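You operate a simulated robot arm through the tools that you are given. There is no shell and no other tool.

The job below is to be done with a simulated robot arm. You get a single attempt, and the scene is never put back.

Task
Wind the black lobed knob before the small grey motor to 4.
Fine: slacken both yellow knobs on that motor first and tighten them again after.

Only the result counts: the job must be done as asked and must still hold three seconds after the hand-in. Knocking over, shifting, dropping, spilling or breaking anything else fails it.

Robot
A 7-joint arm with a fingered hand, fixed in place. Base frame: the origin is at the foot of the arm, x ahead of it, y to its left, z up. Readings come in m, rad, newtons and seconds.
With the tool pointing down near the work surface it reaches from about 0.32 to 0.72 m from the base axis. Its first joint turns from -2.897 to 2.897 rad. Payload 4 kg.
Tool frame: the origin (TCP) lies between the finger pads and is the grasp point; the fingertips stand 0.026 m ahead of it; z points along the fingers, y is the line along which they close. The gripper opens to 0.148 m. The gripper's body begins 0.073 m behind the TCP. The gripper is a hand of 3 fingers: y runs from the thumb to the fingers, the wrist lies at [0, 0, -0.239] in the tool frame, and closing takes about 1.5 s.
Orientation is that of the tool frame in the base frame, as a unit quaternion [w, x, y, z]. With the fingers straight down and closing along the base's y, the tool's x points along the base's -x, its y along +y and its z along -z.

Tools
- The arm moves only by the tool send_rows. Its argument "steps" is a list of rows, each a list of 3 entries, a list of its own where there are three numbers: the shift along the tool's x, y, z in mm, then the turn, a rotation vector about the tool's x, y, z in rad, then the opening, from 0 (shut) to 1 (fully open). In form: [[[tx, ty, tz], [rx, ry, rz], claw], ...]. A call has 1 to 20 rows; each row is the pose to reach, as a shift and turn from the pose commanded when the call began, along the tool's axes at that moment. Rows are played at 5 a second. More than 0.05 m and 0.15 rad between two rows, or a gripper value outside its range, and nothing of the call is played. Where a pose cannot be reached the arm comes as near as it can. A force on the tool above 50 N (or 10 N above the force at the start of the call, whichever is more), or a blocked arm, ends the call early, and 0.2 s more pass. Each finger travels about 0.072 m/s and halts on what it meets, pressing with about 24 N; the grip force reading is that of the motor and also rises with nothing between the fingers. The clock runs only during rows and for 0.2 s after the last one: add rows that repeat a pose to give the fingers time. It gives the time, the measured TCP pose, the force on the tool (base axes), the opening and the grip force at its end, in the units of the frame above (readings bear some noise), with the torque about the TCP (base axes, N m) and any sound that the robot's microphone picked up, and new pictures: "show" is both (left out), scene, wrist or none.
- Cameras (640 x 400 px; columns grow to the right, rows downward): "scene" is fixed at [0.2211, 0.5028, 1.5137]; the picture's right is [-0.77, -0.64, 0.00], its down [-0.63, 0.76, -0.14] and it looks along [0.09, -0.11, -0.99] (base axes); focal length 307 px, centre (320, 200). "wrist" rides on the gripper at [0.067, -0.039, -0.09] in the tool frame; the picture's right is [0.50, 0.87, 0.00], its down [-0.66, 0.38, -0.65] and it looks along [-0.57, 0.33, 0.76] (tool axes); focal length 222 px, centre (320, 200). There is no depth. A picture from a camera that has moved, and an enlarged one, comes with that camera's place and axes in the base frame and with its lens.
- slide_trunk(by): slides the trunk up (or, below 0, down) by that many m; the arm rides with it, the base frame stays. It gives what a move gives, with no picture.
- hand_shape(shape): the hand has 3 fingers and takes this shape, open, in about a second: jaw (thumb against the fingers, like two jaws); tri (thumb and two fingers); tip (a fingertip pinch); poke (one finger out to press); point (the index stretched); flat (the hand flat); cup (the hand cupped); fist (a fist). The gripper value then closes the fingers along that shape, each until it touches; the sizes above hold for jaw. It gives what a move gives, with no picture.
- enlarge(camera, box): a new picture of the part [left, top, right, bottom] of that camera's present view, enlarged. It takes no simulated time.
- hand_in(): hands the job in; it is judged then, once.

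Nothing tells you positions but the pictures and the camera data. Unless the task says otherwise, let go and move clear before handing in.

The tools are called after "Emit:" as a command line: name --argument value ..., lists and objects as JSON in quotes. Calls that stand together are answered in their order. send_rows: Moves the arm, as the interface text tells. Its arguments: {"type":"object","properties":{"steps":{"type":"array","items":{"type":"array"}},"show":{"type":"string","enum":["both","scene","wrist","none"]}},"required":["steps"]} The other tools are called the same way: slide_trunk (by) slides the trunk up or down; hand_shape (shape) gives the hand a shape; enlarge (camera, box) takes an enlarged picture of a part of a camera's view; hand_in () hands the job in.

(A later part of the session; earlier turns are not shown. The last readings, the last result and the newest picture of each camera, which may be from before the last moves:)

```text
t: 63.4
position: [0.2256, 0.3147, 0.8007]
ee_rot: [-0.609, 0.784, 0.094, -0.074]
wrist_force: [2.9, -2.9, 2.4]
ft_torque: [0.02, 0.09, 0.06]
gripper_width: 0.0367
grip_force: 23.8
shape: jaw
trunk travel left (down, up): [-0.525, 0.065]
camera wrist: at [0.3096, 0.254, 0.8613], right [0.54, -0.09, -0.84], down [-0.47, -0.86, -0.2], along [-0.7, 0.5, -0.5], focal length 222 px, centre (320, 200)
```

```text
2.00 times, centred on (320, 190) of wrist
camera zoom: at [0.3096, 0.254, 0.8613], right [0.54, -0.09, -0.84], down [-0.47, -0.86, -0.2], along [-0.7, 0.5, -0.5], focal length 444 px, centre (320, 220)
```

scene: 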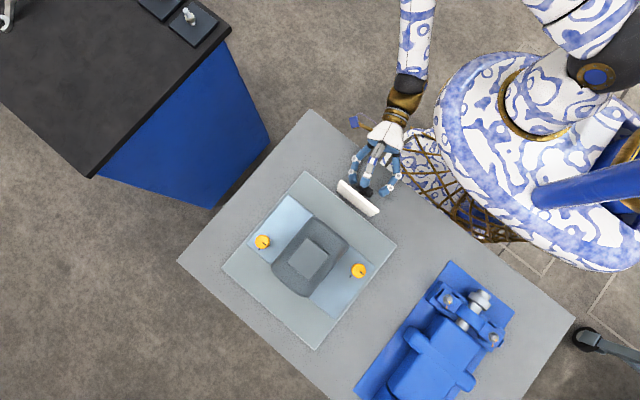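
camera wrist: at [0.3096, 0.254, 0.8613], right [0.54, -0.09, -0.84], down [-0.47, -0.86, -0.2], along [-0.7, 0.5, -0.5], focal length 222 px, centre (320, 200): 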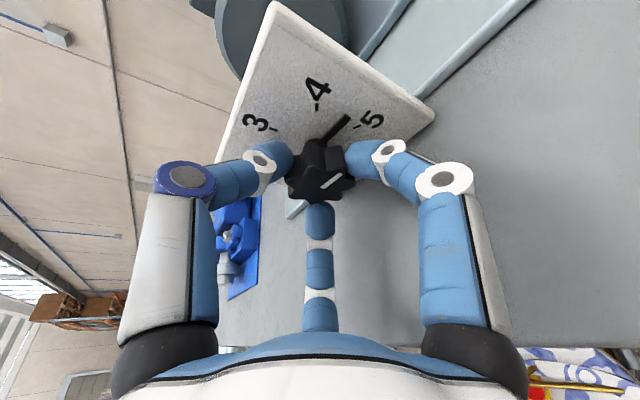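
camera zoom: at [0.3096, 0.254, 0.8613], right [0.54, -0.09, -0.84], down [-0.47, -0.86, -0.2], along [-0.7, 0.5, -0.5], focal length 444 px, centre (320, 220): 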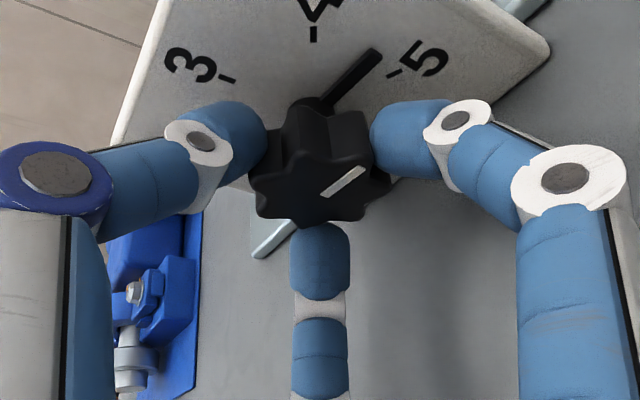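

The pointer has left the 5 tick and is turning smoothly. I'll continue another 0.35 rad.

Emit:
send_rows --steps '[[[-0.55, -0.5, 0], [-0.0242, 0.0242, -0.094], 0.0], [[-1.15, -0.94, 0.05], [-0.0484, 0.0484, -0.188], 0.0], [[-1.78, -1.33, 0.12], [-0.0726, 0.0726, -0.282], 0.0], [[-2.1, -1.5, 0.16], [-0.0847, 0.0847, -0.329], 0.0], [[-2.1, -1.5, 0.16], [-0.0847, 0.0847, -0.329], 0.0]]' --show "both"

Emit:
enlarge --camera "wrist" --box '[220, 90, 420, 290]'

Emit:
enlarge --camera "scene" --box '[340, 60, 480, 210]'

```text
t: 64.6
position: [0.2212, 0.3125, 0.8024]
ee_rot: [-0.583, 0.786, 0.197, 0.064]
wrist_force: [3.6, -4.2, 4.2]
ft_torque: [0.04, 0.07, 0.04]
gripper_width: 0.0367
grip_force: 24.4
shape: jaw
trunk travel left (down, up): [-0.525, 0.065]
camera wrist: at [0.2818, 0.254, 0.8881], right [0.79, -0.09, -0.6], down [-0.37, -0.86, -0.35], along [-0.49, 0.5, -0.72], focal length 222 px, centre (320, 200)
```

scene: 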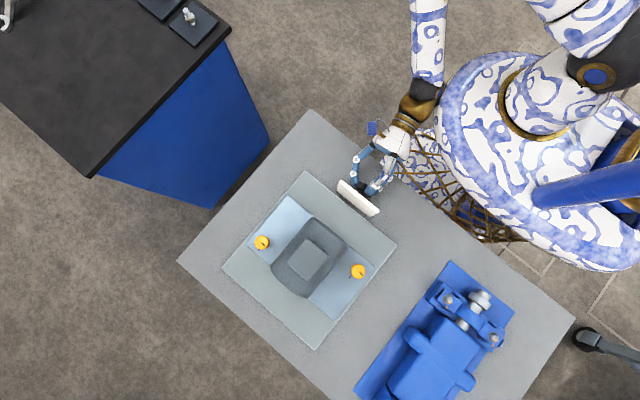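
wrist: 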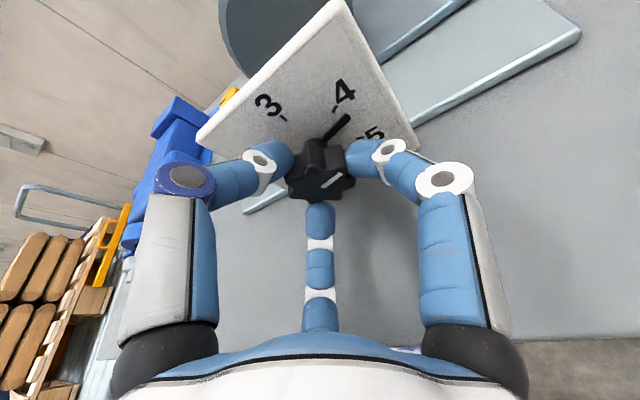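

```text
2.00 times, centred on (320, 190) of wrist
camera zoom: at [0.2818, 0.254, 0.8881], right [0.79, -0.09, -0.6], down [-0.37, -0.86, -0.35], along [-0.49, 0.5, -0.72], focal length 444 px, centre (320, 220)
```

zoom: 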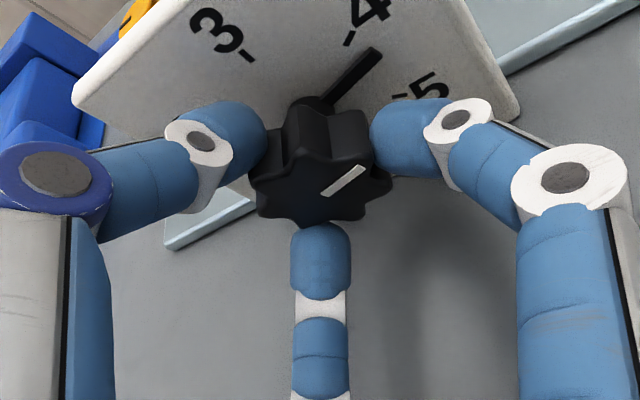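

```text
2.67 times, centred on (410, 135) of scene
camera zoom: at [0.2211, 0.5028, 1.5137], right [-0.77, -0.64, 0.0], down [-0.63, 0.76, -0.14], along [0.09, -0.11, -0.99], focal length 818 px, centre (80, 373)
```

zoom: 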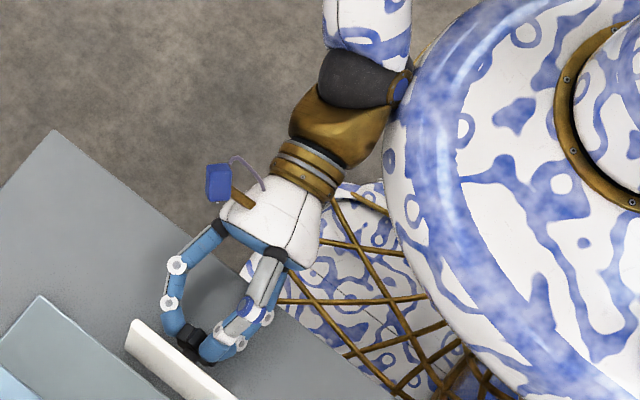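

The pointer is now about halfway between 5 and 4. I'll open, swing back around the knob axis 0.55 rad with the digits clear, and regrip.

Emit:
send_rows --steps '[[[0, 0, 0], [0, 0, 0], 0.2], [[0, 0, 0], [0, 0, 0], 0.4], [[0, 0, -3], [0, 0, 0], 0.46], [[0, 0, -5], [0, 0, 0], 0.46], [[0.5, 0.5, -5], [0.0242, -0.0242, 0.094], 0.46], [[0.95, 1.15, -5], [0.0484, -0.0484, 0.188], 0.46], [[1.34, 1.77, -5], [0.0726, -0.0726, 0.282], 0.46], [[1.67, 2.45, -5], [0.0968, -0.0968, 0.376], 0.46], [[1.93, 3.13, -4.8], [0.121, -0.121, 0.47], 0.46], [[2.04, 3.48, -4.6], [0.133, -0.133, 0.517], 0.46], [[2.04, 3.48, -4.6], [0.133, -0.133, 0.517], 0.46]]' --show "wrist"

Emit:
enlarge --camera "wrist" --box '[220, 90, 420, 290]'

```text
t: 67.0
position: [0.2266, 0.309, 0.8017]
ee_rot: [-0.615, 0.773, 0.032, -0.152]
wrist_force: [1.1, 0.0, 0.0]
ft_torque: [0.0, 0.03, -0.01]
gripper_width: 0.0678
grip_force: 0.0
shape: jaw
trunk travel left (down, up): [-0.525, 0.065]
camera wrist: at [0.3213, 0.2495, 0.8437], right [0.36, -0.09, -0.93], down [-0.5, -0.86, -0.11], along [-0.79, 0.5, -0.35], focal length 222 px, centre (320, 200)
```

wrist: 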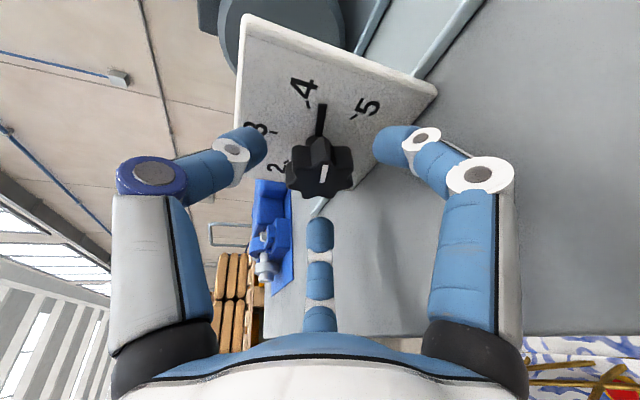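

```text
2.00 times, centred on (320, 190) of wrist
camera zoom: at [0.3213, 0.2495, 0.8437], right [0.36, -0.09, -0.93], down [-0.5, -0.86, -0.11], along [-0.79, 0.5, -0.35], focal length 444 px, centre (320, 220)
```

zoom: 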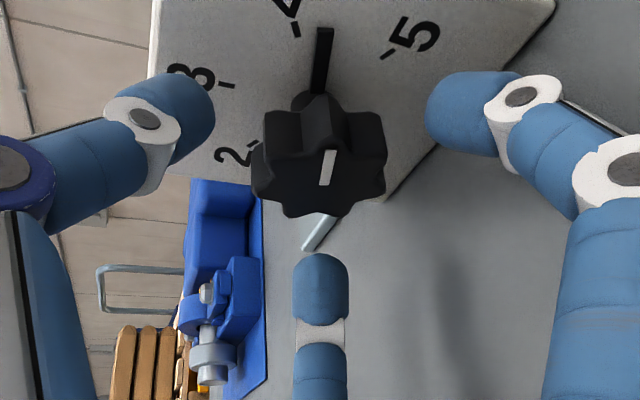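

The pointer now sits at about 74.5° from vertical and the 4 tick at 60°, so roughly 14.5° remains. I'll regrip and turn 0.25 rad.

Emit:
send_rows --steps '[[[0, 0, 4.6], [0, 0, 0], 0.43], [[0, 0, 4.6], [0, 0, 0], 0.36], [[0, 0, 4.6], [0, 0, 0], 0.3], [[0, 0, 4.6], [0, 0, 0], 0.24], [[0, 0, 4.6], [0, 0, 0], 0.15], [[0, 0, 4.6], [0, 0, 0], 0.0], [[0, 0, 4.6], [0, 0, 0], 0.0], [[0, 0, 4.6], [0, 0, 0], 0.0]]' --show "wrist"

Emit:
enlarge --camera "wrist" --box '[220, 90, 420, 290]'

```text
t: 68.8
position: [0.2249, 0.3139, 0.8011]
ee_rot: [-0.615, 0.773, 0.033, -0.152]
wrist_force: [0.6, -1.5, -0.4]
ft_torque: [0.0, 0.05, 0.17]
gripper_width: 0.0365
grip_force: 24.4
shape: jaw
trunk travel left (down, up): [-0.525, 0.065]
camera wrist: at [0.3198, 0.2536, 0.8429], right [0.36, -0.09, -0.93], down [-0.5, -0.86, -0.11], along [-0.79, 0.5, -0.35], focal length 222 px, centre (320, 200)
```

wrist: 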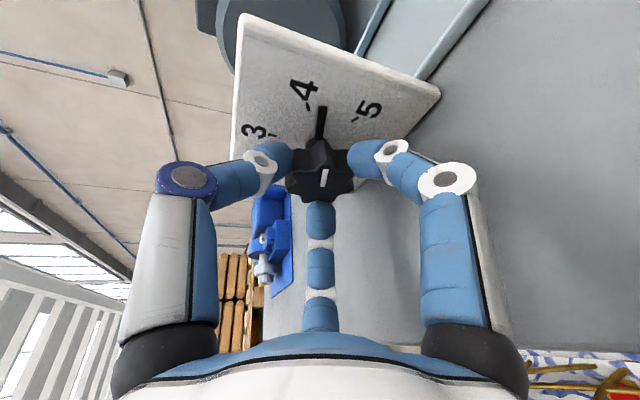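

```text
2.00 times, centred on (320, 190) of wrist
camera zoom: at [0.3198, 0.2536, 0.8429], right [0.36, -0.09, -0.93], down [-0.5, -0.86, -0.11], along [-0.79, 0.5, -0.35], focal length 444 px, centre (320, 220)
```

zoom: 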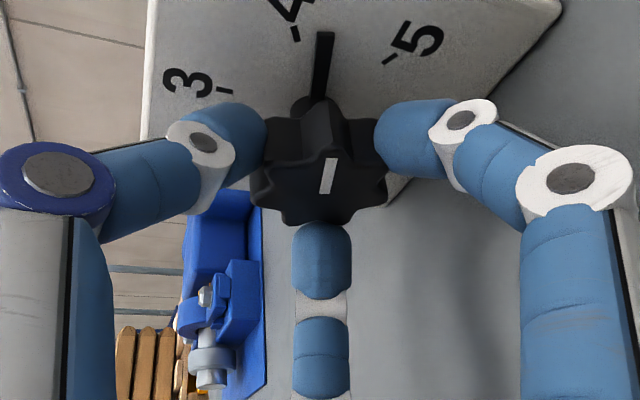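

The second grip is good. I'll turn the remaining 0.25 rad.

Emit:
send_rows --steps '[[[-0.55, -0.5, 0], [-0.0242, 0.0242, -0.094], 0.0], [[-1.15, -0.94, 0.05], [-0.0484, 0.0484, -0.188], 0.0], [[-1.46, -1.14, 0.08], [-0.0605, 0.0605, -0.235], 0.0], [[-1.46, -1.14, 0.08], [-0.0605, 0.0605, -0.235], 0.0]]' --show "wrist"

Emit:
enlarge --camera "wrist" --box '[220, 80, 420, 280]'

```text
t: 69.8
position: [0.2239, 0.3131, 0.803]
ee_rot: [-0.606, 0.786, 0.109, -0.054]
wrist_force: [0.2, -1.9, -0.2]
ft_torque: [-0.01, 0.07, 0.17]
gripper_width: 0.0365
grip_force: 23.9
shape: jaw
trunk travel left (down, up): [-0.525, 0.065]
camera wrist: at [0.3052, 0.2537, 0.8663], right [0.58, -0.09, -0.81], down [-0.45, -0.86, -0.23], along [-0.68, 0.5, -0.54], focal length 222 px, centre (320, 200)
```

wrist: 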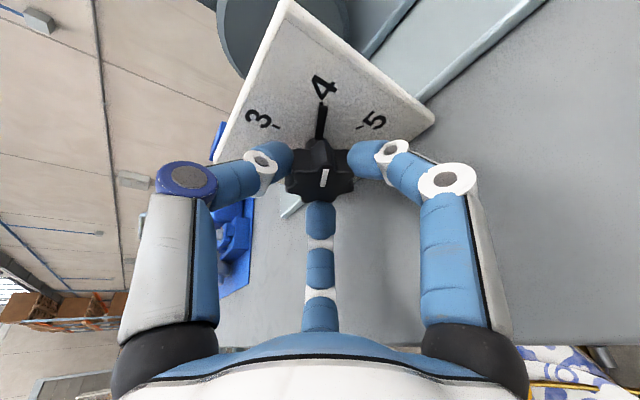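

```text
2.00 times, centred on (320, 180) of wrist
camera zoom: at [0.3052, 0.2537, 0.8663], right [0.58, -0.09, -0.81], down [-0.45, -0.86, -0.23], along [-0.68, 0.5, -0.54], focal length 444 px, centre (320, 240)
```

zoom: 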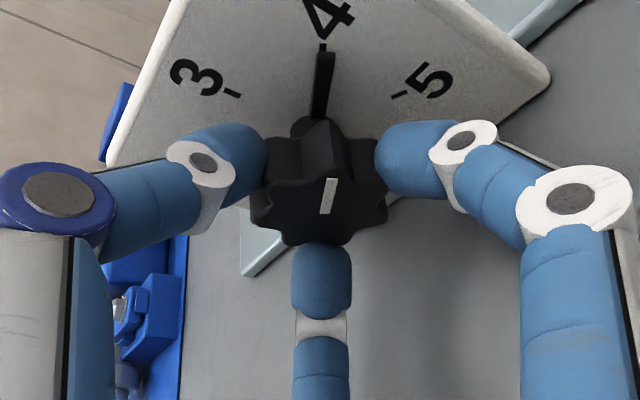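

The pointer sits on the 4 tick, within about a degree by calculation. I'll release gently, swing back to the outward pose and withdraw to check from further off.

Emit:
send_rows --steps '[[[0, 0, 0], [0, 0, 0], 0.1], [[0, 0, 0], [0, 0, 0], 0.25], [[0, 0, 0], [0, 0, 0], 0.4], [[0, 0, 0], [0, 0, 0], 0.47], [[0, 0, -5], [0, 0, 0], 0.47], [[0.5, 0.5, -8], [0.0242, -0.0242, 0.094], 0.47], [[1.15, 1.4, -12], [0.06, -0.06, 0.235], 0.47], [[1.15, 1.4, -20], [0.06, -0.06, 0.235], 0.47], [[1.15, 1.4, -30], [0.06, -0.06, 0.235], 0.47], [[1.15, 1.4, -30], [0.06, -0.06, 0.235], 0.47]]' --show "both"

Emit:
enlarge --camera "wrist" --box '[220, 60, 420, 260]'

```text
t: 72.0
position: [0.231, 0.2844, 0.8095]
ee_rot: [-0.615, 0.773, 0.031, -0.152]
wrist_force: [-0.1, -0.4, 0.0]
ft_torque: [-0.02, -0.01, -0.01]
gripper_width: 0.0691
grip_force: 0.2
shape: jaw
trunk travel left (down, up): [-0.525, 0.065]
camera wrist: at [0.3265, 0.2255, 0.8506], right [0.36, -0.09, -0.93], down [-0.5, -0.86, -0.11], along [-0.79, 0.5, -0.35], focal length 222 px, centre (320, 200)
```

scene: 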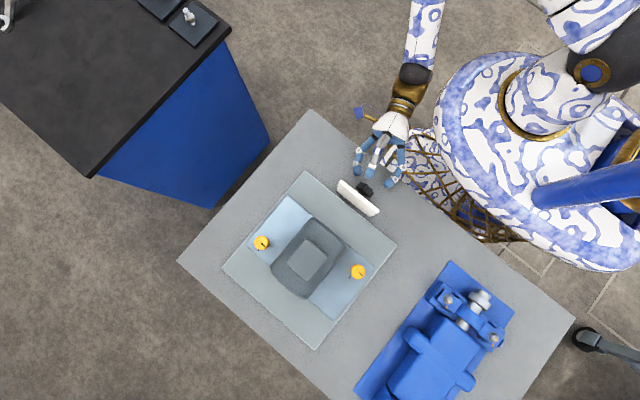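
wrist: 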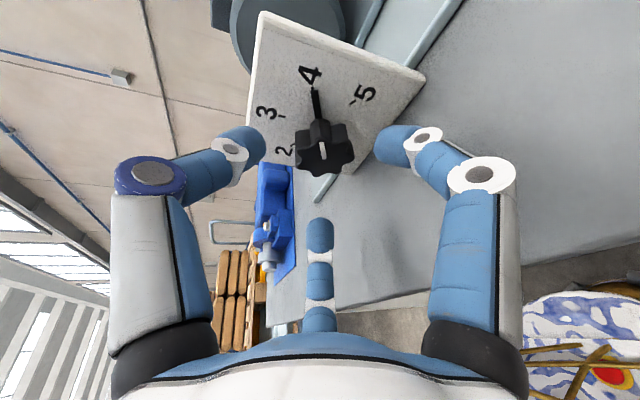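

```text
2.00 times, centred on (320, 160) of wrist
camera zoom: at [0.3265, 0.2255, 0.8506], right [0.36, -0.09, -0.93], down [-0.5, -0.86, -0.11], along [-0.79, 0.5, -0.35], focal length 444 px, centre (320, 280)
```

zoom: 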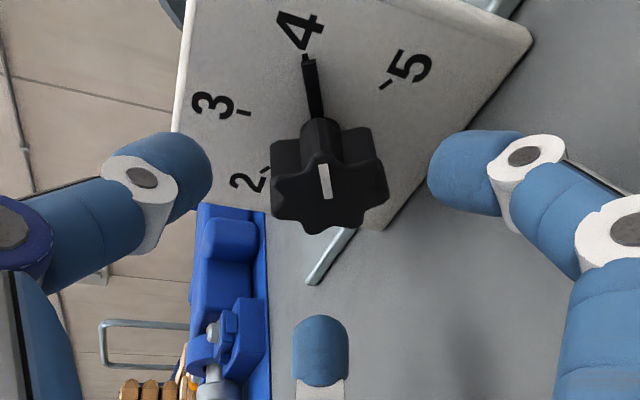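

The pointer is on 4. I'll withdraw outward and upward, then bring the hand back to pointing down for the yellow knobs.

Emit:
send_rows --steps '[[[11, -41, -13], [0, 0, 0], 0.45], [[21, -87, -28], [0, 0, 0], 0.4], [[31, -133, -42], [0, 0, 0], 0.35], [[34, -168, -52], [0, 0, 0], 0.33], [[35, -172, -46], [-0.13, 0.045, 0.022], 0.33], [[36, -176, -41], [-0.26, 0.09, 0.044], 0.33], [[37, -180, -35], [-0.39, 0.135, 0.066], 0.33], [[38, -184, -29], [-0.52, 0.18, 0.088], 0.33], [[39, -188, -24], [-0.65, 0.225, 0.11], 0.33], [[40, -192, -18], [-0.78, 0.27, 0.131], 0.33], [[41, -196, -13], [-0.91, 0.315, 0.153], 0.33], [[42, -200, -7], [-1.04, 0.361, 0.175], 0.33], [[43, -204, -1], [-1.17, 0.406, 0.197], 0.33], [[44.6, -208, 4], [-1.301, 0.451, 0.219], 0.33], [[44.6, -208, 4], [-1.301, 0.451, 0.219], 0.33]]' --show "both"

```text
t: 75.2
position: [0.3014, 0.3503, 0.9986]
ee_rot: [0.0, 0.996, -0.09, 0.001]
wrist_force: [-0.4, 0.1, -0.8]
ft_torque: [-0.02, -0.02, 0.01]
gripper_width: 0.0493
grip_force: 0.1
shape: jaw
trunk travel left (down, up): [-0.525, 0.065]
camera wrist: at [0.3749, 0.3767, 1.0892], right [0.34, -0.94, 0.0], down [-0.72, -0.25, 0.65], along [-0.61, -0.22, -0.76], focal length 222 px, centre (320, 200)
```

scene: 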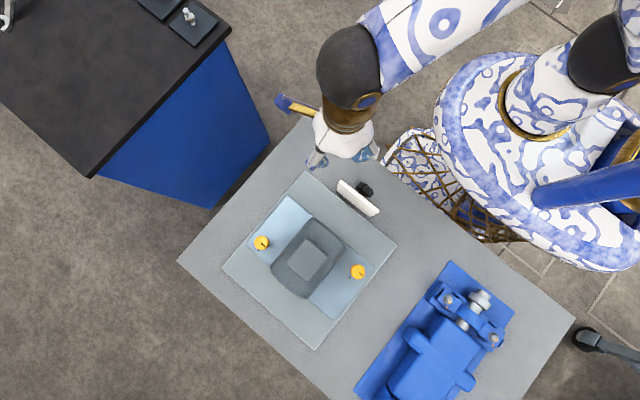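
wrist: 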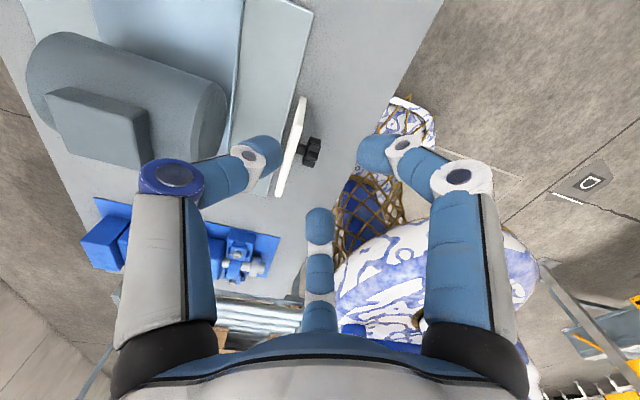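

The hand points down again. I'll re-measure the yellow knobs, since the motor has slid slightly with the screw.

Emit:
enlarge --camera "scene" --box '[245, 225, 285, 255]'

Emit:
enlarge --camera "scene" --box '[335, 250, 375, 280]'

Emit:
enlarge --camera "scene" --box '[220, 160, 420, 350]'

```text
13.33 times, centred on (265, 240) of scene
camera zoom: at [0.2211, 0.5028, 1.5137], right [-0.77, -0.64, 0.0], down [-0.63, 0.76, -0.14], along [0.09, -0.11, -0.99], focal length 4088 px, centre (1053, -333)
```

zoom: 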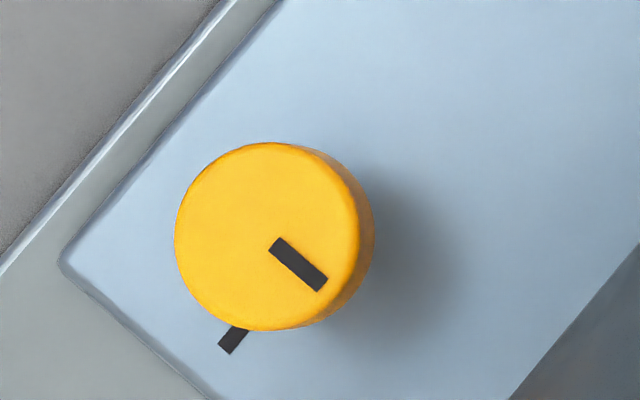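

```text
13.33 times, centred on (355, 265) of scene
camera zoom: at [0.2211, 0.5028, 1.5137], right [-0.77, -0.64, 0.0], down [-0.63, 0.76, -0.14], along [0.09, -0.11, -0.99], focal length 4088 px, centre (-147, -667)
```

zoom: 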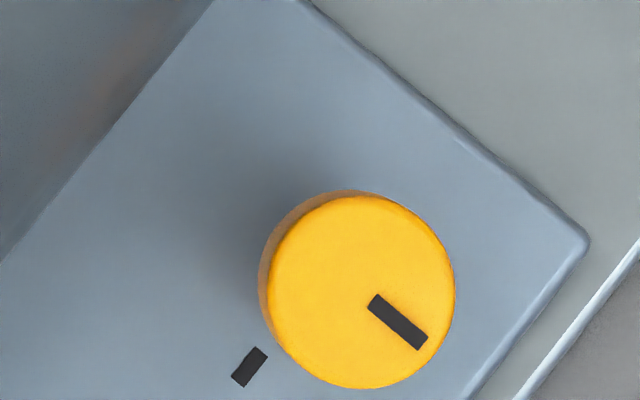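

```text
2.11 times, centred on (320, 255) of scene
camera zoom: at [0.2211, 0.5028, 1.5137], right [-0.77, -0.64, 0.0], down [-0.63, 0.76, -0.14], along [0.09, -0.11, -0.99], focal length 645 px, centre (320, 84)
```

zoom: 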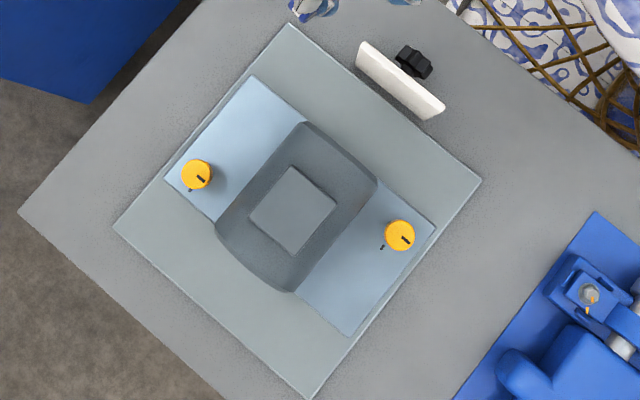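

The motor slid 4 mm toward +y, so the knobs are now at about (0.326, 0.584) and (0.116, 0.494). I'll go above the first one with a yaw that leaves room for turning clockwise.

Emit:
send_rows --steps '[[[-2, -24, 5], [0, 0, -0.12], 0.33], [[-4, -47, 10], [0, 0, -0.24], 0.33], [[-5, -71, 15], [0, 0, -0.36], 0.33], [[-7, -94, 20], [0, 0, -0.48], 0.33], [[-9, -118, 25], [0, 0, -0.6], 0.33], [[-10, -141, 30], [0, 0, -0.72], 0.33], [[-12, -165, 35], [0, 0, -0.84], 0.33], [[-14, -188, 45], [0, 0, -0.96], 0.33], [[-15, -212, 60], [0, 0, -1.082], 0.33], [[-17, -235, 80], [0, 0, -1.082], 0.33], [[-17, -235, 115], [0, 0, -1.082], 0.33], [[-17, -235, 149], [0, 0, -1.082], 0.33], [[-17, -235, 149], [0, 0, -1.082], 0.33]]' --show "both"

Emit:
enlarge --camera "wrist" --box '[240, 90, 400, 250]'

```text
t: 78.0
position: [0.3271, 0.5827, 0.8508]
ee_rot: [0.001, 0.9, 0.435, 0.002]
wrist_force: [-0.4, 0.1, -0.1]
ft_torque: [0.01, -0.02, -0.04]
gripper_width: 0.049
grip_force: 0.1
shape: jaw
trunk travel left (down, up): [-0.525, 0.065]
camera wrist: at [0.3394, 0.6611, 0.9399], right [0.99, -0.15, 0.0], down [-0.11, -0.75, 0.65], along [-0.09, -0.65, -0.76], focal length 222 px, centre (320, 200)
```

scene: 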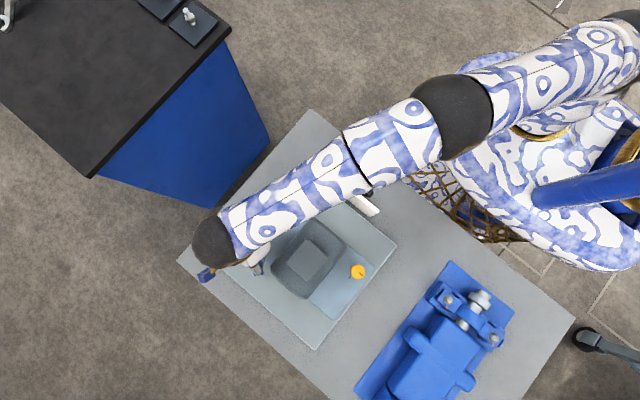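
wrist: 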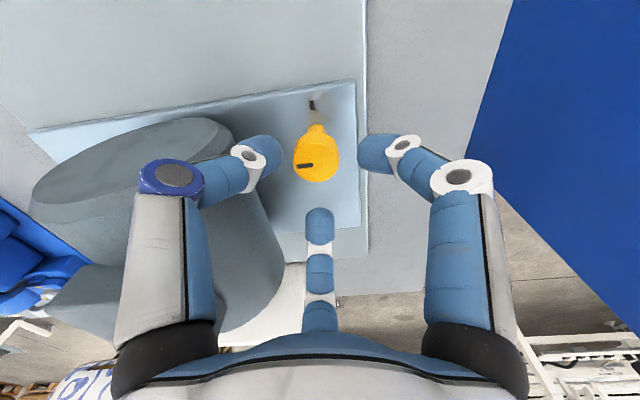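

```text
2.50 times, centred on (320, 170) of wrist
camera zoom: at [0.3394, 0.6611, 0.9399], right [0.99, -0.15, 0.0], down [-0.11, -0.75, 0.65], along [-0.09, -0.65, -0.76], focal length 555 px, centre (320, 275)
```

zoom: 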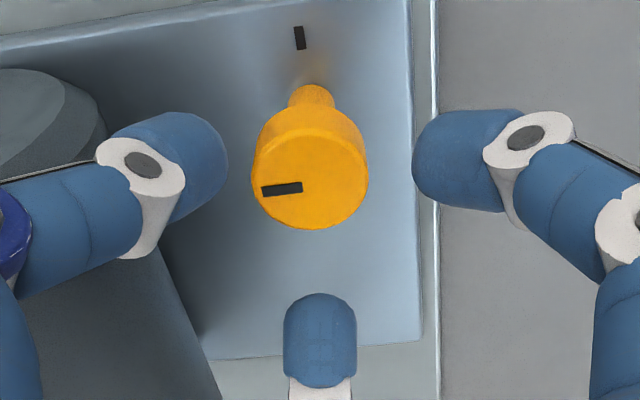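

I'm centred to within about 2 mm. I'll correct, lower, grip, and turn clockwise 45° in this first bite.

Emit:
send_rows --steps '[[[-1.6, -1.3, 12], [0, 0, 0], 0.31], [[-1.6, -1.3, 24], [0, 0, 0], 0.29], [[-1.6, -1.3, 33], [0, 0, 0], 0.29], [[-1.6, -1.3, 33], [0, 0, 0], 0.2], [[-1.6, -1.3, 33], [0, 0, 0], 0.1], [[-1.6, -1.3, 33], [0, 0, 0], 0.0], [[-1.6, -1.3, 33], [0, 0, 0], 0.0], [[-1.6, -1.3, 33], [0, 0, 0], 0.0]]' --show "wrist"

```text
t: 79.8
position: [0.325, 0.5841, 0.8152]
ee_rot: [0.002, 0.9, 0.435, 0.0]
wrist_force: [-1.1, -0.7, -5.1]
ft_torque: [-0.01, 0.0, -0.03]
gripper_width: 0.0257
grip_force: 23.6
shape: jaw
trunk travel left (down, up): [-0.525, 0.065]
camera wrist: at [0.3366, 0.6604, 0.9063], right [0.99, -0.15, 0.0], down [-0.11, -0.75, 0.66], along [-0.09, -0.65, -0.76], focal length 222 px, centre (320, 200)
```

wrist: 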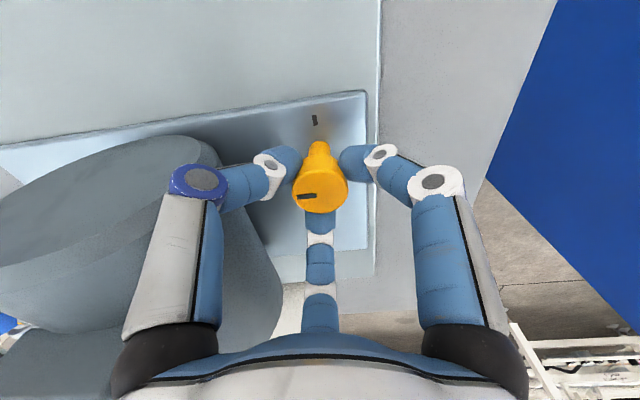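

The grip is balanced. I'll turn clockwise 0.785 rad.

Emit:
send_rows --steps '[[[0, 0, 0], [0, 0, 0.1], 0.0], [[0, 0, 0], [0, 0, 0.2], 0.0], [[0, 0, 0], [0, 0, 0.3], 0.0], [[0, 0, 0], [0, 0, 0.4], 0.0], [[0, 0, 0], [0, 0, 0.5], 0.0], [[0, 0, 0], [0, 0, 0.6], 0.0], [[0, 0, 0], [0, 0, 0.7], 0.0], [[0, 0, 0], [0, 0, 0.785], 0.0], [[0, 0, 0], [0, 0, 0.785], 0.0]]' --show "wrist"

```text
t: 81.8
position: [0.326, 0.5834, 0.8176]
ee_rot: [0.001, 0.998, 0.058, 0.001]
wrist_force: [-1.5, -3.1, -7.5]
ft_torque: [-0.03, 0.05, 0.01]
gripper_width: 0.0254
grip_force: 23.9
shape: jaw
trunk travel left (down, up): [-0.525, 0.065]
camera wrist: at [0.3881, 0.63, 0.9066], right [0.6, -0.8, 0.0], down [-0.61, -0.45, 0.65], along [-0.52, -0.39, -0.76], focal length 222 px, centre (320, 200)
```

wrist: 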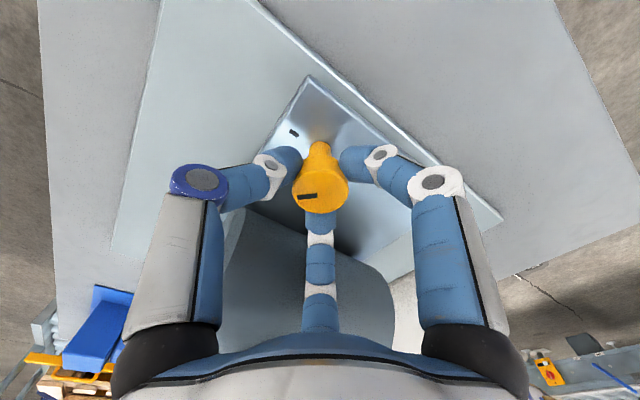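

Half done. I'll regrip for the second bite.

Emit:
send_rows --steps '[[[0, 0, 0], [0, 0, 0], 0.15], [[0, 0, 0], [0, 0, 0], 0.29], [[0, 0, 0], [0, 0, 0], 0.29], [[0, 0, -15], [0, 0, 0], 0.29], [[0, 0, -30], [0, 0, -0.1], 0.33], [[0, 0, -30], [0, 0, -0.24], 0.33], [[0, 0, -30], [0, 0, -0.38], 0.33], [[0, 0, -30], [0, 0, -0.52], 0.33], [[0, 0, -30], [0, 0, -0.66], 0.33], [[0, 0, -30], [0, 0, -0.785], 0.33], [[0, 0, -15], [0, 0, -0.785], 0.3], [[0, 0, 0], [0, 0, -0.785], 0.29], [[0, 0, 0], [0, 0, -0.785], 0.2], [[0, 0, 0], [0, 0, -0.785], 0.1], [[0, 0, 0], [0, 0, -0.785], 0.0], [[0, 0, 0], [0, 0, -0.785], 0.0], [[0, 0, 0], [0, 0, -0.785], 0.0]]' --show "wrist"

Emit:
send_rows --steps '[[[0, 0, 0], [0, 0, 0.1], 0.0], [[0, 0, 0], [0, 0, 0.2], 0.0], [[0, 0, 0], [0, 0, 0.3], 0.0], [[0, 0, 0], [0, 0, 0.4], 0.0], [[0, 0, 0], [0, 0, 0.5], 0.0], [[0, 0, 0], [0, 0, 0.6], 0.0], [[0, 0, 0], [0, 0, 0.7], 0.0]]' --show "wrist"

Emit:
enlarge --camera "wrist" --box '[240, 90, 400, 250]'

```text
t: 85.4
position: [0.3257, 0.5827, 0.8165]
ee_rot: [0.002, 0.9, 0.435, 0.002]
wrist_force: [-1.7, -1.7, -5.3]
ft_torque: [-0.01, 0.06, 0.01]
gripper_width: 0.0255
grip_force: 24.2
shape: jaw
trunk travel left (down, up): [-0.525, 0.065]
camera wrist: at [0.3367, 0.6608, 0.9066], right [0.99, -0.15, 0.0], down [-0.11, -0.75, 0.66], along [-0.09, -0.65, -0.76], focal length 222 px, centre (320, 200)
```

wrist: 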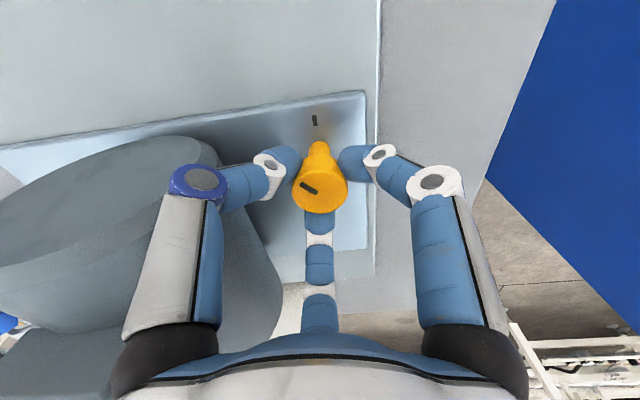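

```text
t: 87.0
position: [0.3253, 0.5837, 0.8161]
ee_rot: [0.001, 0.995, 0.099, 0.001]
wrist_force: [-4.6, -1.6, -4.9]
ft_torque: [-0.03, 0.07, 0.11]
gripper_width: 0.0253
grip_force: 23.9
shape: jaw
trunk travel left (down, up): [-0.525, 0.065]
camera wrist: at [0.3837, 0.6352, 0.9068], right [0.66, -0.75, 0.0], down [-0.57, -0.5, 0.65], along [-0.49, -0.43, -0.76], focal length 222 px, centre (320, 200)
```

wrist: 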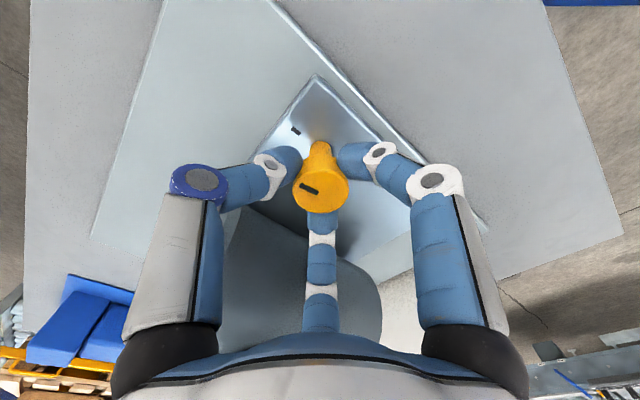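

```text
2.50 times, centred on (320, 170) of wrist
camera zoom: at [0.3837, 0.6352, 0.9068], right [0.66, -0.75, 0.0], down [-0.57, -0.5, 0.65], along [-0.49, -0.43, -0.76], focal length 555 px, centre (320, 275)
```

zoom: 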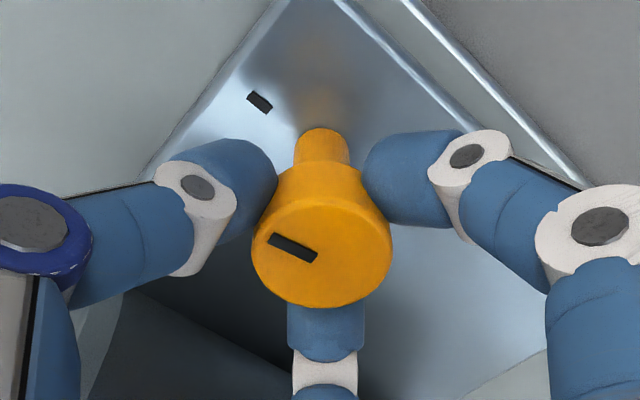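

Torque is starting to rise and the mark is nearly at the tick. I'll continue in small steps toward alignment.

Emit:
send_rows --steps '[[[0, 0, 0], [0, 0, 0.05], 0.0], [[0, 0, 0], [0, 0, 0.085], 0.0], [[0, 0, 0], [0, 0, 0.085], 0.0]]' --show "wrist"

Emit:
enlarge --camera "wrist" --box '[240, 90, 400, 250]'

```text
t: 87.8
position: [0.3253, 0.5828, 0.8169]
ee_rot: [0.0, 0.998, 0.057, 0.003]
wrist_force: [-6.4, -1.5, -5.4]
ft_torque: [0.01, 0.09, 0.12]
gripper_width: 0.0255
grip_force: 24.1
shape: jaw
trunk travel left (down, up): [-0.525, 0.065]
camera wrist: at [0.3878, 0.6302, 0.9069], right [0.6, -0.8, 0.0], down [-0.61, -0.45, 0.65], along [-0.52, -0.39, -0.76], focal length 222 px, centre (320, 200)
```

wrist: 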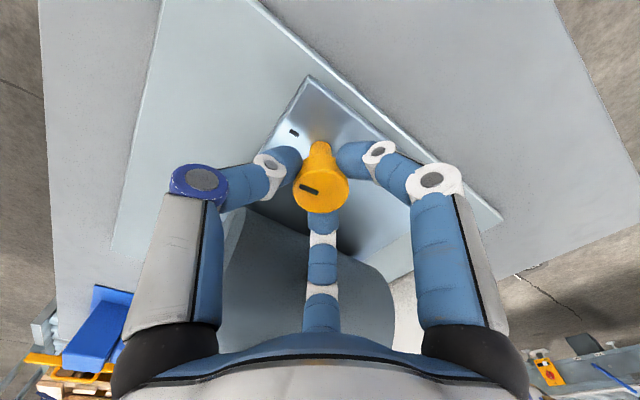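

```text
2.50 times, centred on (320, 170) of wrist
camera zoom: at [0.3878, 0.6302, 0.9069], right [0.6, -0.8, 0.0], down [-0.61, -0.45, 0.65], along [-0.52, -0.39, -0.76], focal length 555 px, centre (320, 275)
```

zoom: 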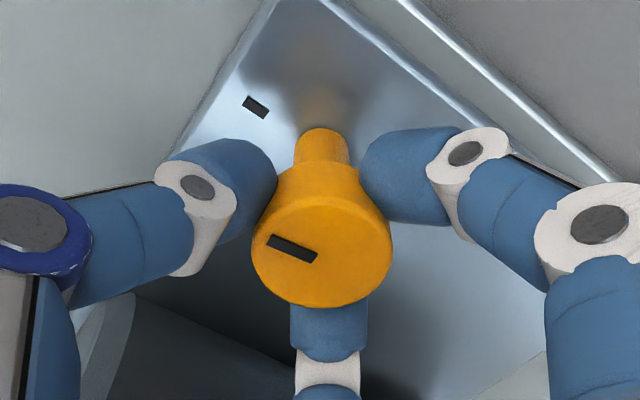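

Torque is about 0.12 Nm, close to the value when it was first loosened, but the mark may still be some degrees short. I'll release, lift and view both marks from the regrip pose.

Emit:
send_rows --steps '[[[0, 0, 0], [0, 0, 0], 0.15], [[0, 0, 0], [0, 0, 0], 0.29], [[0, 0, 0], [0, 0, 0], 0.29], [[0, 0, -15], [0, 0, 0], 0.29], [[0, 0, -33], [0, 0, -0.1], 0.33], [[0, 0, -33], [0, 0, -0.24], 0.33], [[0, 0, -33], [0, 0, -0.38], 0.33], [[0, 0, -33], [0, 0, -0.52], 0.33], [[0, 0, -33], [0, 0, -0.66], 0.33], [[0, 0, -33], [0, 0, -0.785], 0.33], [[0, 0, -33], [0, 0, -0.785], 0.33]]' --show "wrist"

Emit:
enlarge --camera "wrist" --box '[280, 90, 360, 190]'

Emit:
enlarge --camera "scene" --box '[240, 220, 300, 265]'

```text
t: 90.2
position: [0.325, 0.5842, 0.851]
ee_rot: [0.001, 0.9, 0.436, 0.002]
wrist_force: [-0.1, 0.0, -0.2]
ft_torque: [0.01, 0.01, 0.02]
gripper_width: 0.0482
grip_force: 0.0
shape: jaw
trunk travel left (down, up): [-0.525, 0.065]
camera wrist: at [0.3368, 0.6606, 0.9398], right [0.99, -0.14, 0.0], down [-0.11, -0.75, 0.65], along [-0.09, -0.65, -0.76], focal length 222 px, centre (320, 200)
```

wrist: 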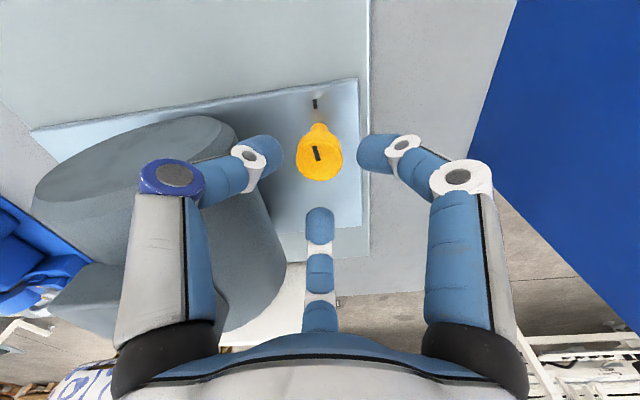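

```text
4.00 times, centred on (320, 140) of wrist
camera zoom: at [0.3368, 0.6606, 0.9398], right [0.99, -0.14, 0.0], down [-0.11, -0.75, 0.65], along [-0.09, -0.65, -0.76], focal length 888 px, centre (320, 440)
```

zoom: 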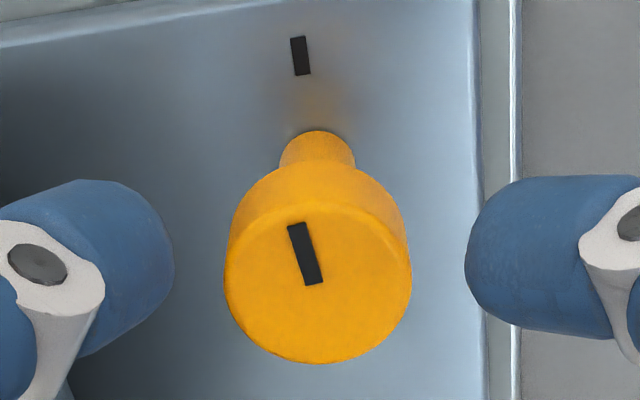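

```text
8.89 times, centred on (270, 242) of scene
camera zoom: at [0.2211, 0.5028, 1.5137], right [-0.77, -0.64, 0.0], down [-0.63, 0.76, -0.14], along [0.09, -0.11, -0.99], focal length 2725 px, centre (764, -178)
```

zoom: 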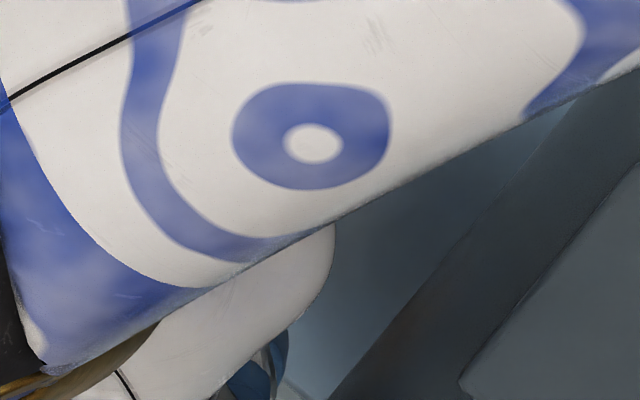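

By projection the mark is at about 96° and the tick at about 91°, so roughly 5° short. I'll regrip and give it a small final tightening.

Emit:
send_rows --steps '[[[0, 0, 15], [0, 0, 0], 0.31], [[0, 0, 33], [0, 0, 0], 0.29], [[0, 0, 33], [0, 0, 0], 0.2], [[0, 0, 33], [0, 0, 0], 0.1], [[0, 0, 33], [0, 0, 0], 0.0], [[0, 0, 33], [0, 0, 0], 0.0], [[0, 0, 33], [0, 0, 0], 0.0], [[0, 0, 33], [0, 0, 0.05], 0.0], [[0, 0, 33], [0, 0, 0.1], 0.0], [[0, 0, 33], [0, 0, 0.13], 0.0], [[0, 0, 33], [0, 0, 0.13], 0.0]]' --show "wrist"

Emit:
enlarge --camera "wrist" --box '[280, 110, 360, 210]'

```text
t: 92.6
position: [0.3252, 0.5839, 0.8163]
ee_rot: [0.001, 0.927, 0.376, 0.001]
wrist_force: [-2.3, -1.8, -7.2]
ft_torque: [0.0, 0.11, 0.08]
gripper_width: 0.0254
grip_force: 24.3
shape: jaw
trunk travel left (down, up): [-0.525, 0.065]
camera wrist: at [0.3468, 0.6583, 0.9058], right [0.96, -0.27, 0.0], down [-0.21, -0.73, 0.66], along [-0.18, -0.63, -0.76], focal length 222 px, centre (320, 200)
```

wrist: 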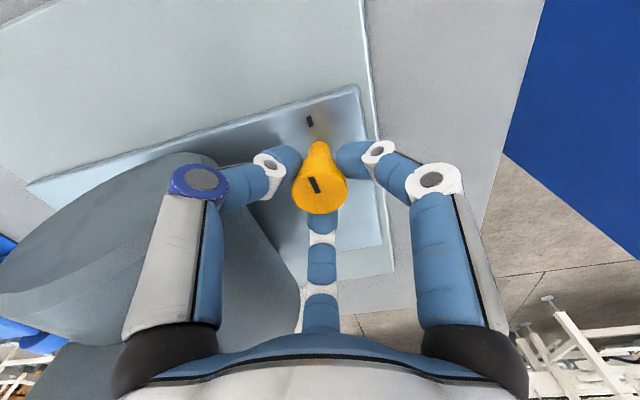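

```text
4.00 times, centred on (320, 160) of wrist
camera zoom: at [0.3468, 0.6583, 0.9058], right [0.96, -0.27, 0.0], down [-0.21, -0.73, 0.66], along [-0.18, -0.63, -0.76], focal length 888 px, centre (320, 360)
```

zoom: 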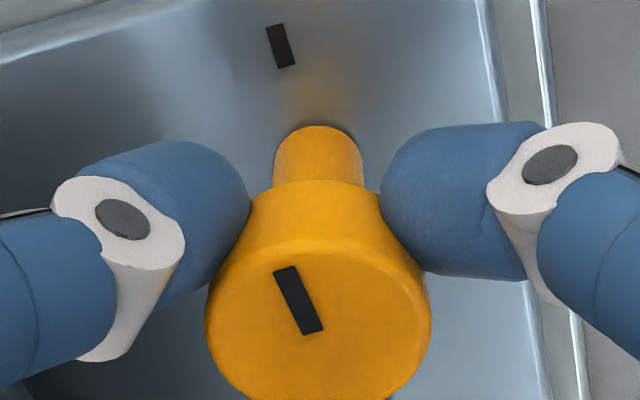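

It moved only a little and a few degrees of difference remain. I'll continue turning slowly.

Emit:
send_rows --steps '[[[0, 0, 0], [0, 0, 0.05], 0.0], [[0, 0, 0], [0, 0, 0.1], 0.0], [[0, 0, 0], [0, 0, 0.1], 0.0]]' --show "wrist"

Emit:
enlarge --camera "wrist" --box '[280, 110, 360, 210]'

```text
t: 93.4
position: [0.3259, 0.5837, 0.816]
ee_rot: [0.002, 0.945, 0.328, 0.001]
wrist_force: [-4.3, -3.4, -9.5]
ft_torque: [-0.06, 0.06, 0.15]
gripper_width: 0.0254
grip_force: 24.0
shape: jaw
trunk travel left (down, up): [-0.525, 0.065]
camera wrist: at [0.3541, 0.6559, 0.906], right [0.93, -0.37, 0.0], down [-0.28, -0.7, 0.65], along [-0.24, -0.61, -0.76], focal length 222 px, centre (320, 200)
```

wrist: 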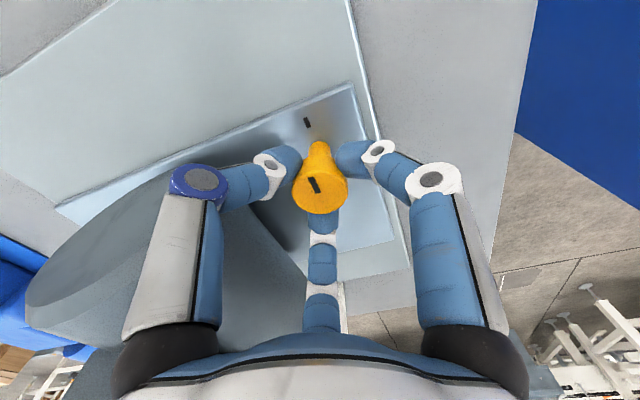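

```text
4.00 times, centred on (320, 160) of wrist
camera zoom: at [0.3541, 0.6559, 0.906], right [0.93, -0.37, 0.0], down [-0.28, -0.7, 0.65], along [-0.24, -0.61, -0.76], focal length 888 px, centre (320, 360)
```

zoom: 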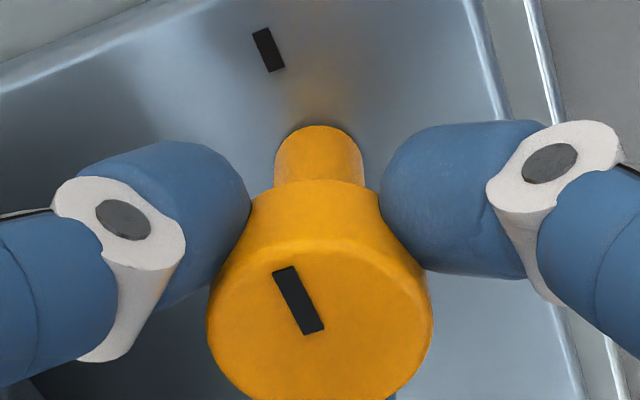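

By projection the mark and tick now agree, both about 89°, with torque up at 0.15 Nm, so the first knob is tight again. I'll release, rise and cross to the second one.

Emit:
send_rows --steps '[[[0, 0, 0], [0, 0, 0], 0.15], [[0, 0, 0], [0, 0, 0], 0.29], [[0, 0, 0], [0, 0, 0], 0.29], [[0, 0, -20], [0, 0, 0], 0.29], [[0, 0, -60], [0, 0, 0], 0.33], [[0, 0, -105], [0, 0, -0.1], 0.33], [[0, 0, -150], [0, 0, -0.24], 0.33], [[0, 0, -184], [0, 0, -0.38], 0.33], [[-32, -8, -184], [0, 0, -0.52], 0.33], [[-63, -17, -184], [0, 0, -0.66], 0.33], [[-95, -25, -184], [0, 0, -0.8], 0.33], [[-126, -34, -184], [0, 0, -0.94], 0.33], [[-158, -42, -184], [0, 0, -1.08], 0.33], [[-189, -51, -184], [0, 0, -1.2], 0.33], [[-221, -59, -184], [0, 0, -1.304], 0.33], [[-221, -59, -145], [0, 0, -1.304], 0.33], [[-221, -59, -105], [0, 0, -1.304], 0.33], [[-221, -59, -65], [0, 0, -1.304], 0.33], [[-221, -59, -34], [0, 0, -1.304], 0.33], [[-221, -59, -34], [0, 0, -1.304], 0.33]]' --show "both"

Emit:
enlarge --camera "wrist" --box '[240, 90, 400, 250]'

Emit:
enlarge --camera "scene" --box '[245, 225, 285, 255]'

```text
t: 97.6
position: [0.1169, 0.4918, 0.8507]
ee_rot: [0.002, 0.55, 0.835, 0.0]
wrist_force: [-0.3, -0.7, 0.0]
ft_torque: [-0.01, -0.05, -0.03]
gripper_width: 0.0486
grip_force: 0.1
shape: jaw
trunk travel left (down, up): [-0.525, 0.065]
camera wrist: at [0.0535, 0.5386, 0.9397], right [0.6, 0.8, 0.0], down [0.6, -0.45, 0.66], along [0.53, -0.39, -0.75], focal length 222 px, centre (320, 200)
```

scene: 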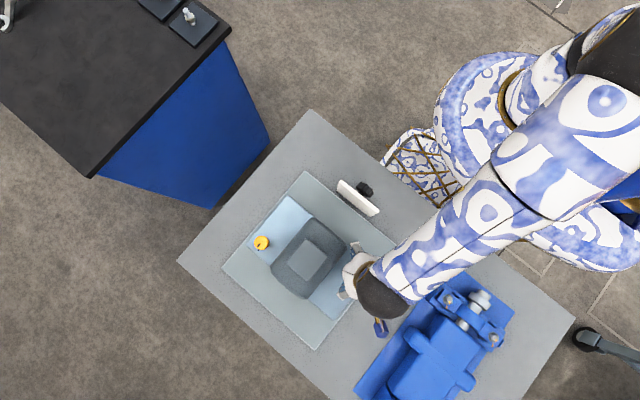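
wrist: 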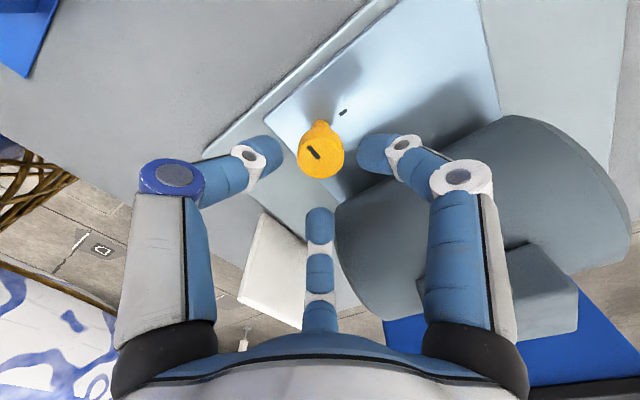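

```text
2.50 times, centred on (320, 170) of wrist
camera zoom: at [0.0535, 0.5386, 0.9397], right [0.6, 0.8, 0.0], down [0.6, -0.45, 0.66], along [0.53, -0.39, -0.75], focal length 555 px, centre (320, 275)
```

zoom: 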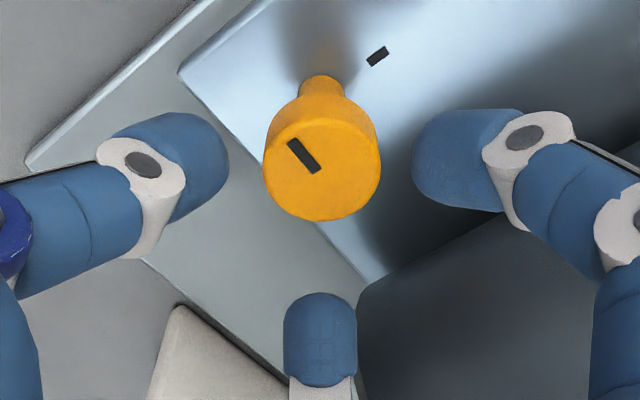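

```text
13.33 times, centred on (265, 240) of scene
camera zoom: at [0.2211, 0.5028, 1.5137], right [-0.77, -0.64, 0.0], down [-0.63, 0.76, -0.14], along [0.09, -0.11, -0.99], focal length 4088 px, centre (1053, -333)
```

zoom: 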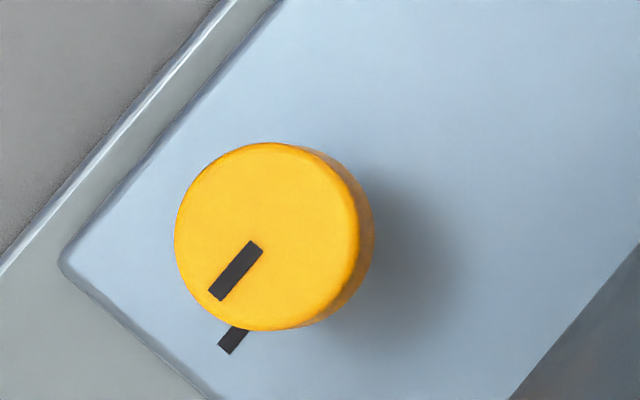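

The first yellow knob is exactly back on its tick. The second one is 1–2 mm off the tool axis, so I'll correct, lower and grip it.

Emit:
send_rows --steps '[[[1.7, 0, 12], [0, 0, 0], 0.31], [[1.7, 0, 24], [0, 0, 0], 0.29], [[1.7, 0, 33], [0, 0, 0], 0.29], [[1.7, 0, 33], [0, 0, 0], 0.2], [[1.7, 0, 33], [0, 0, 0], 0.1], [[1.7, 0, 33], [0, 0, 0], 0.0], [[1.7, 0, 33], [0, 0, 0], 0.0], [[1.7, 0, 33], [0, 0, 0], 0.0]]' --show "wrist"

```text
t: 99.4
position: [0.1153, 0.4934, 0.8169]
ee_rot: [0.001, 0.551, 0.835, 0.001]
wrist_force: [-1.3, 0.6, -4.0]
ft_torque: [0.0, 0.04, -0.08]
gripper_width: 0.0263
grip_force: 24.0
shape: jaw
trunk travel left (down, up): [-0.525, 0.065]
camera wrist: at [0.0526, 0.5404, 0.9065], right [0.6, 0.8, 0.0], down [0.6, -0.45, 0.66], along [0.53, -0.39, -0.75], focal length 222 px, centre (320, 200)
```

wrist: 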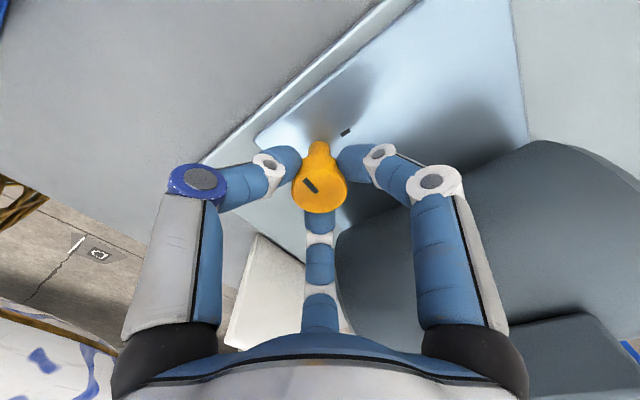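

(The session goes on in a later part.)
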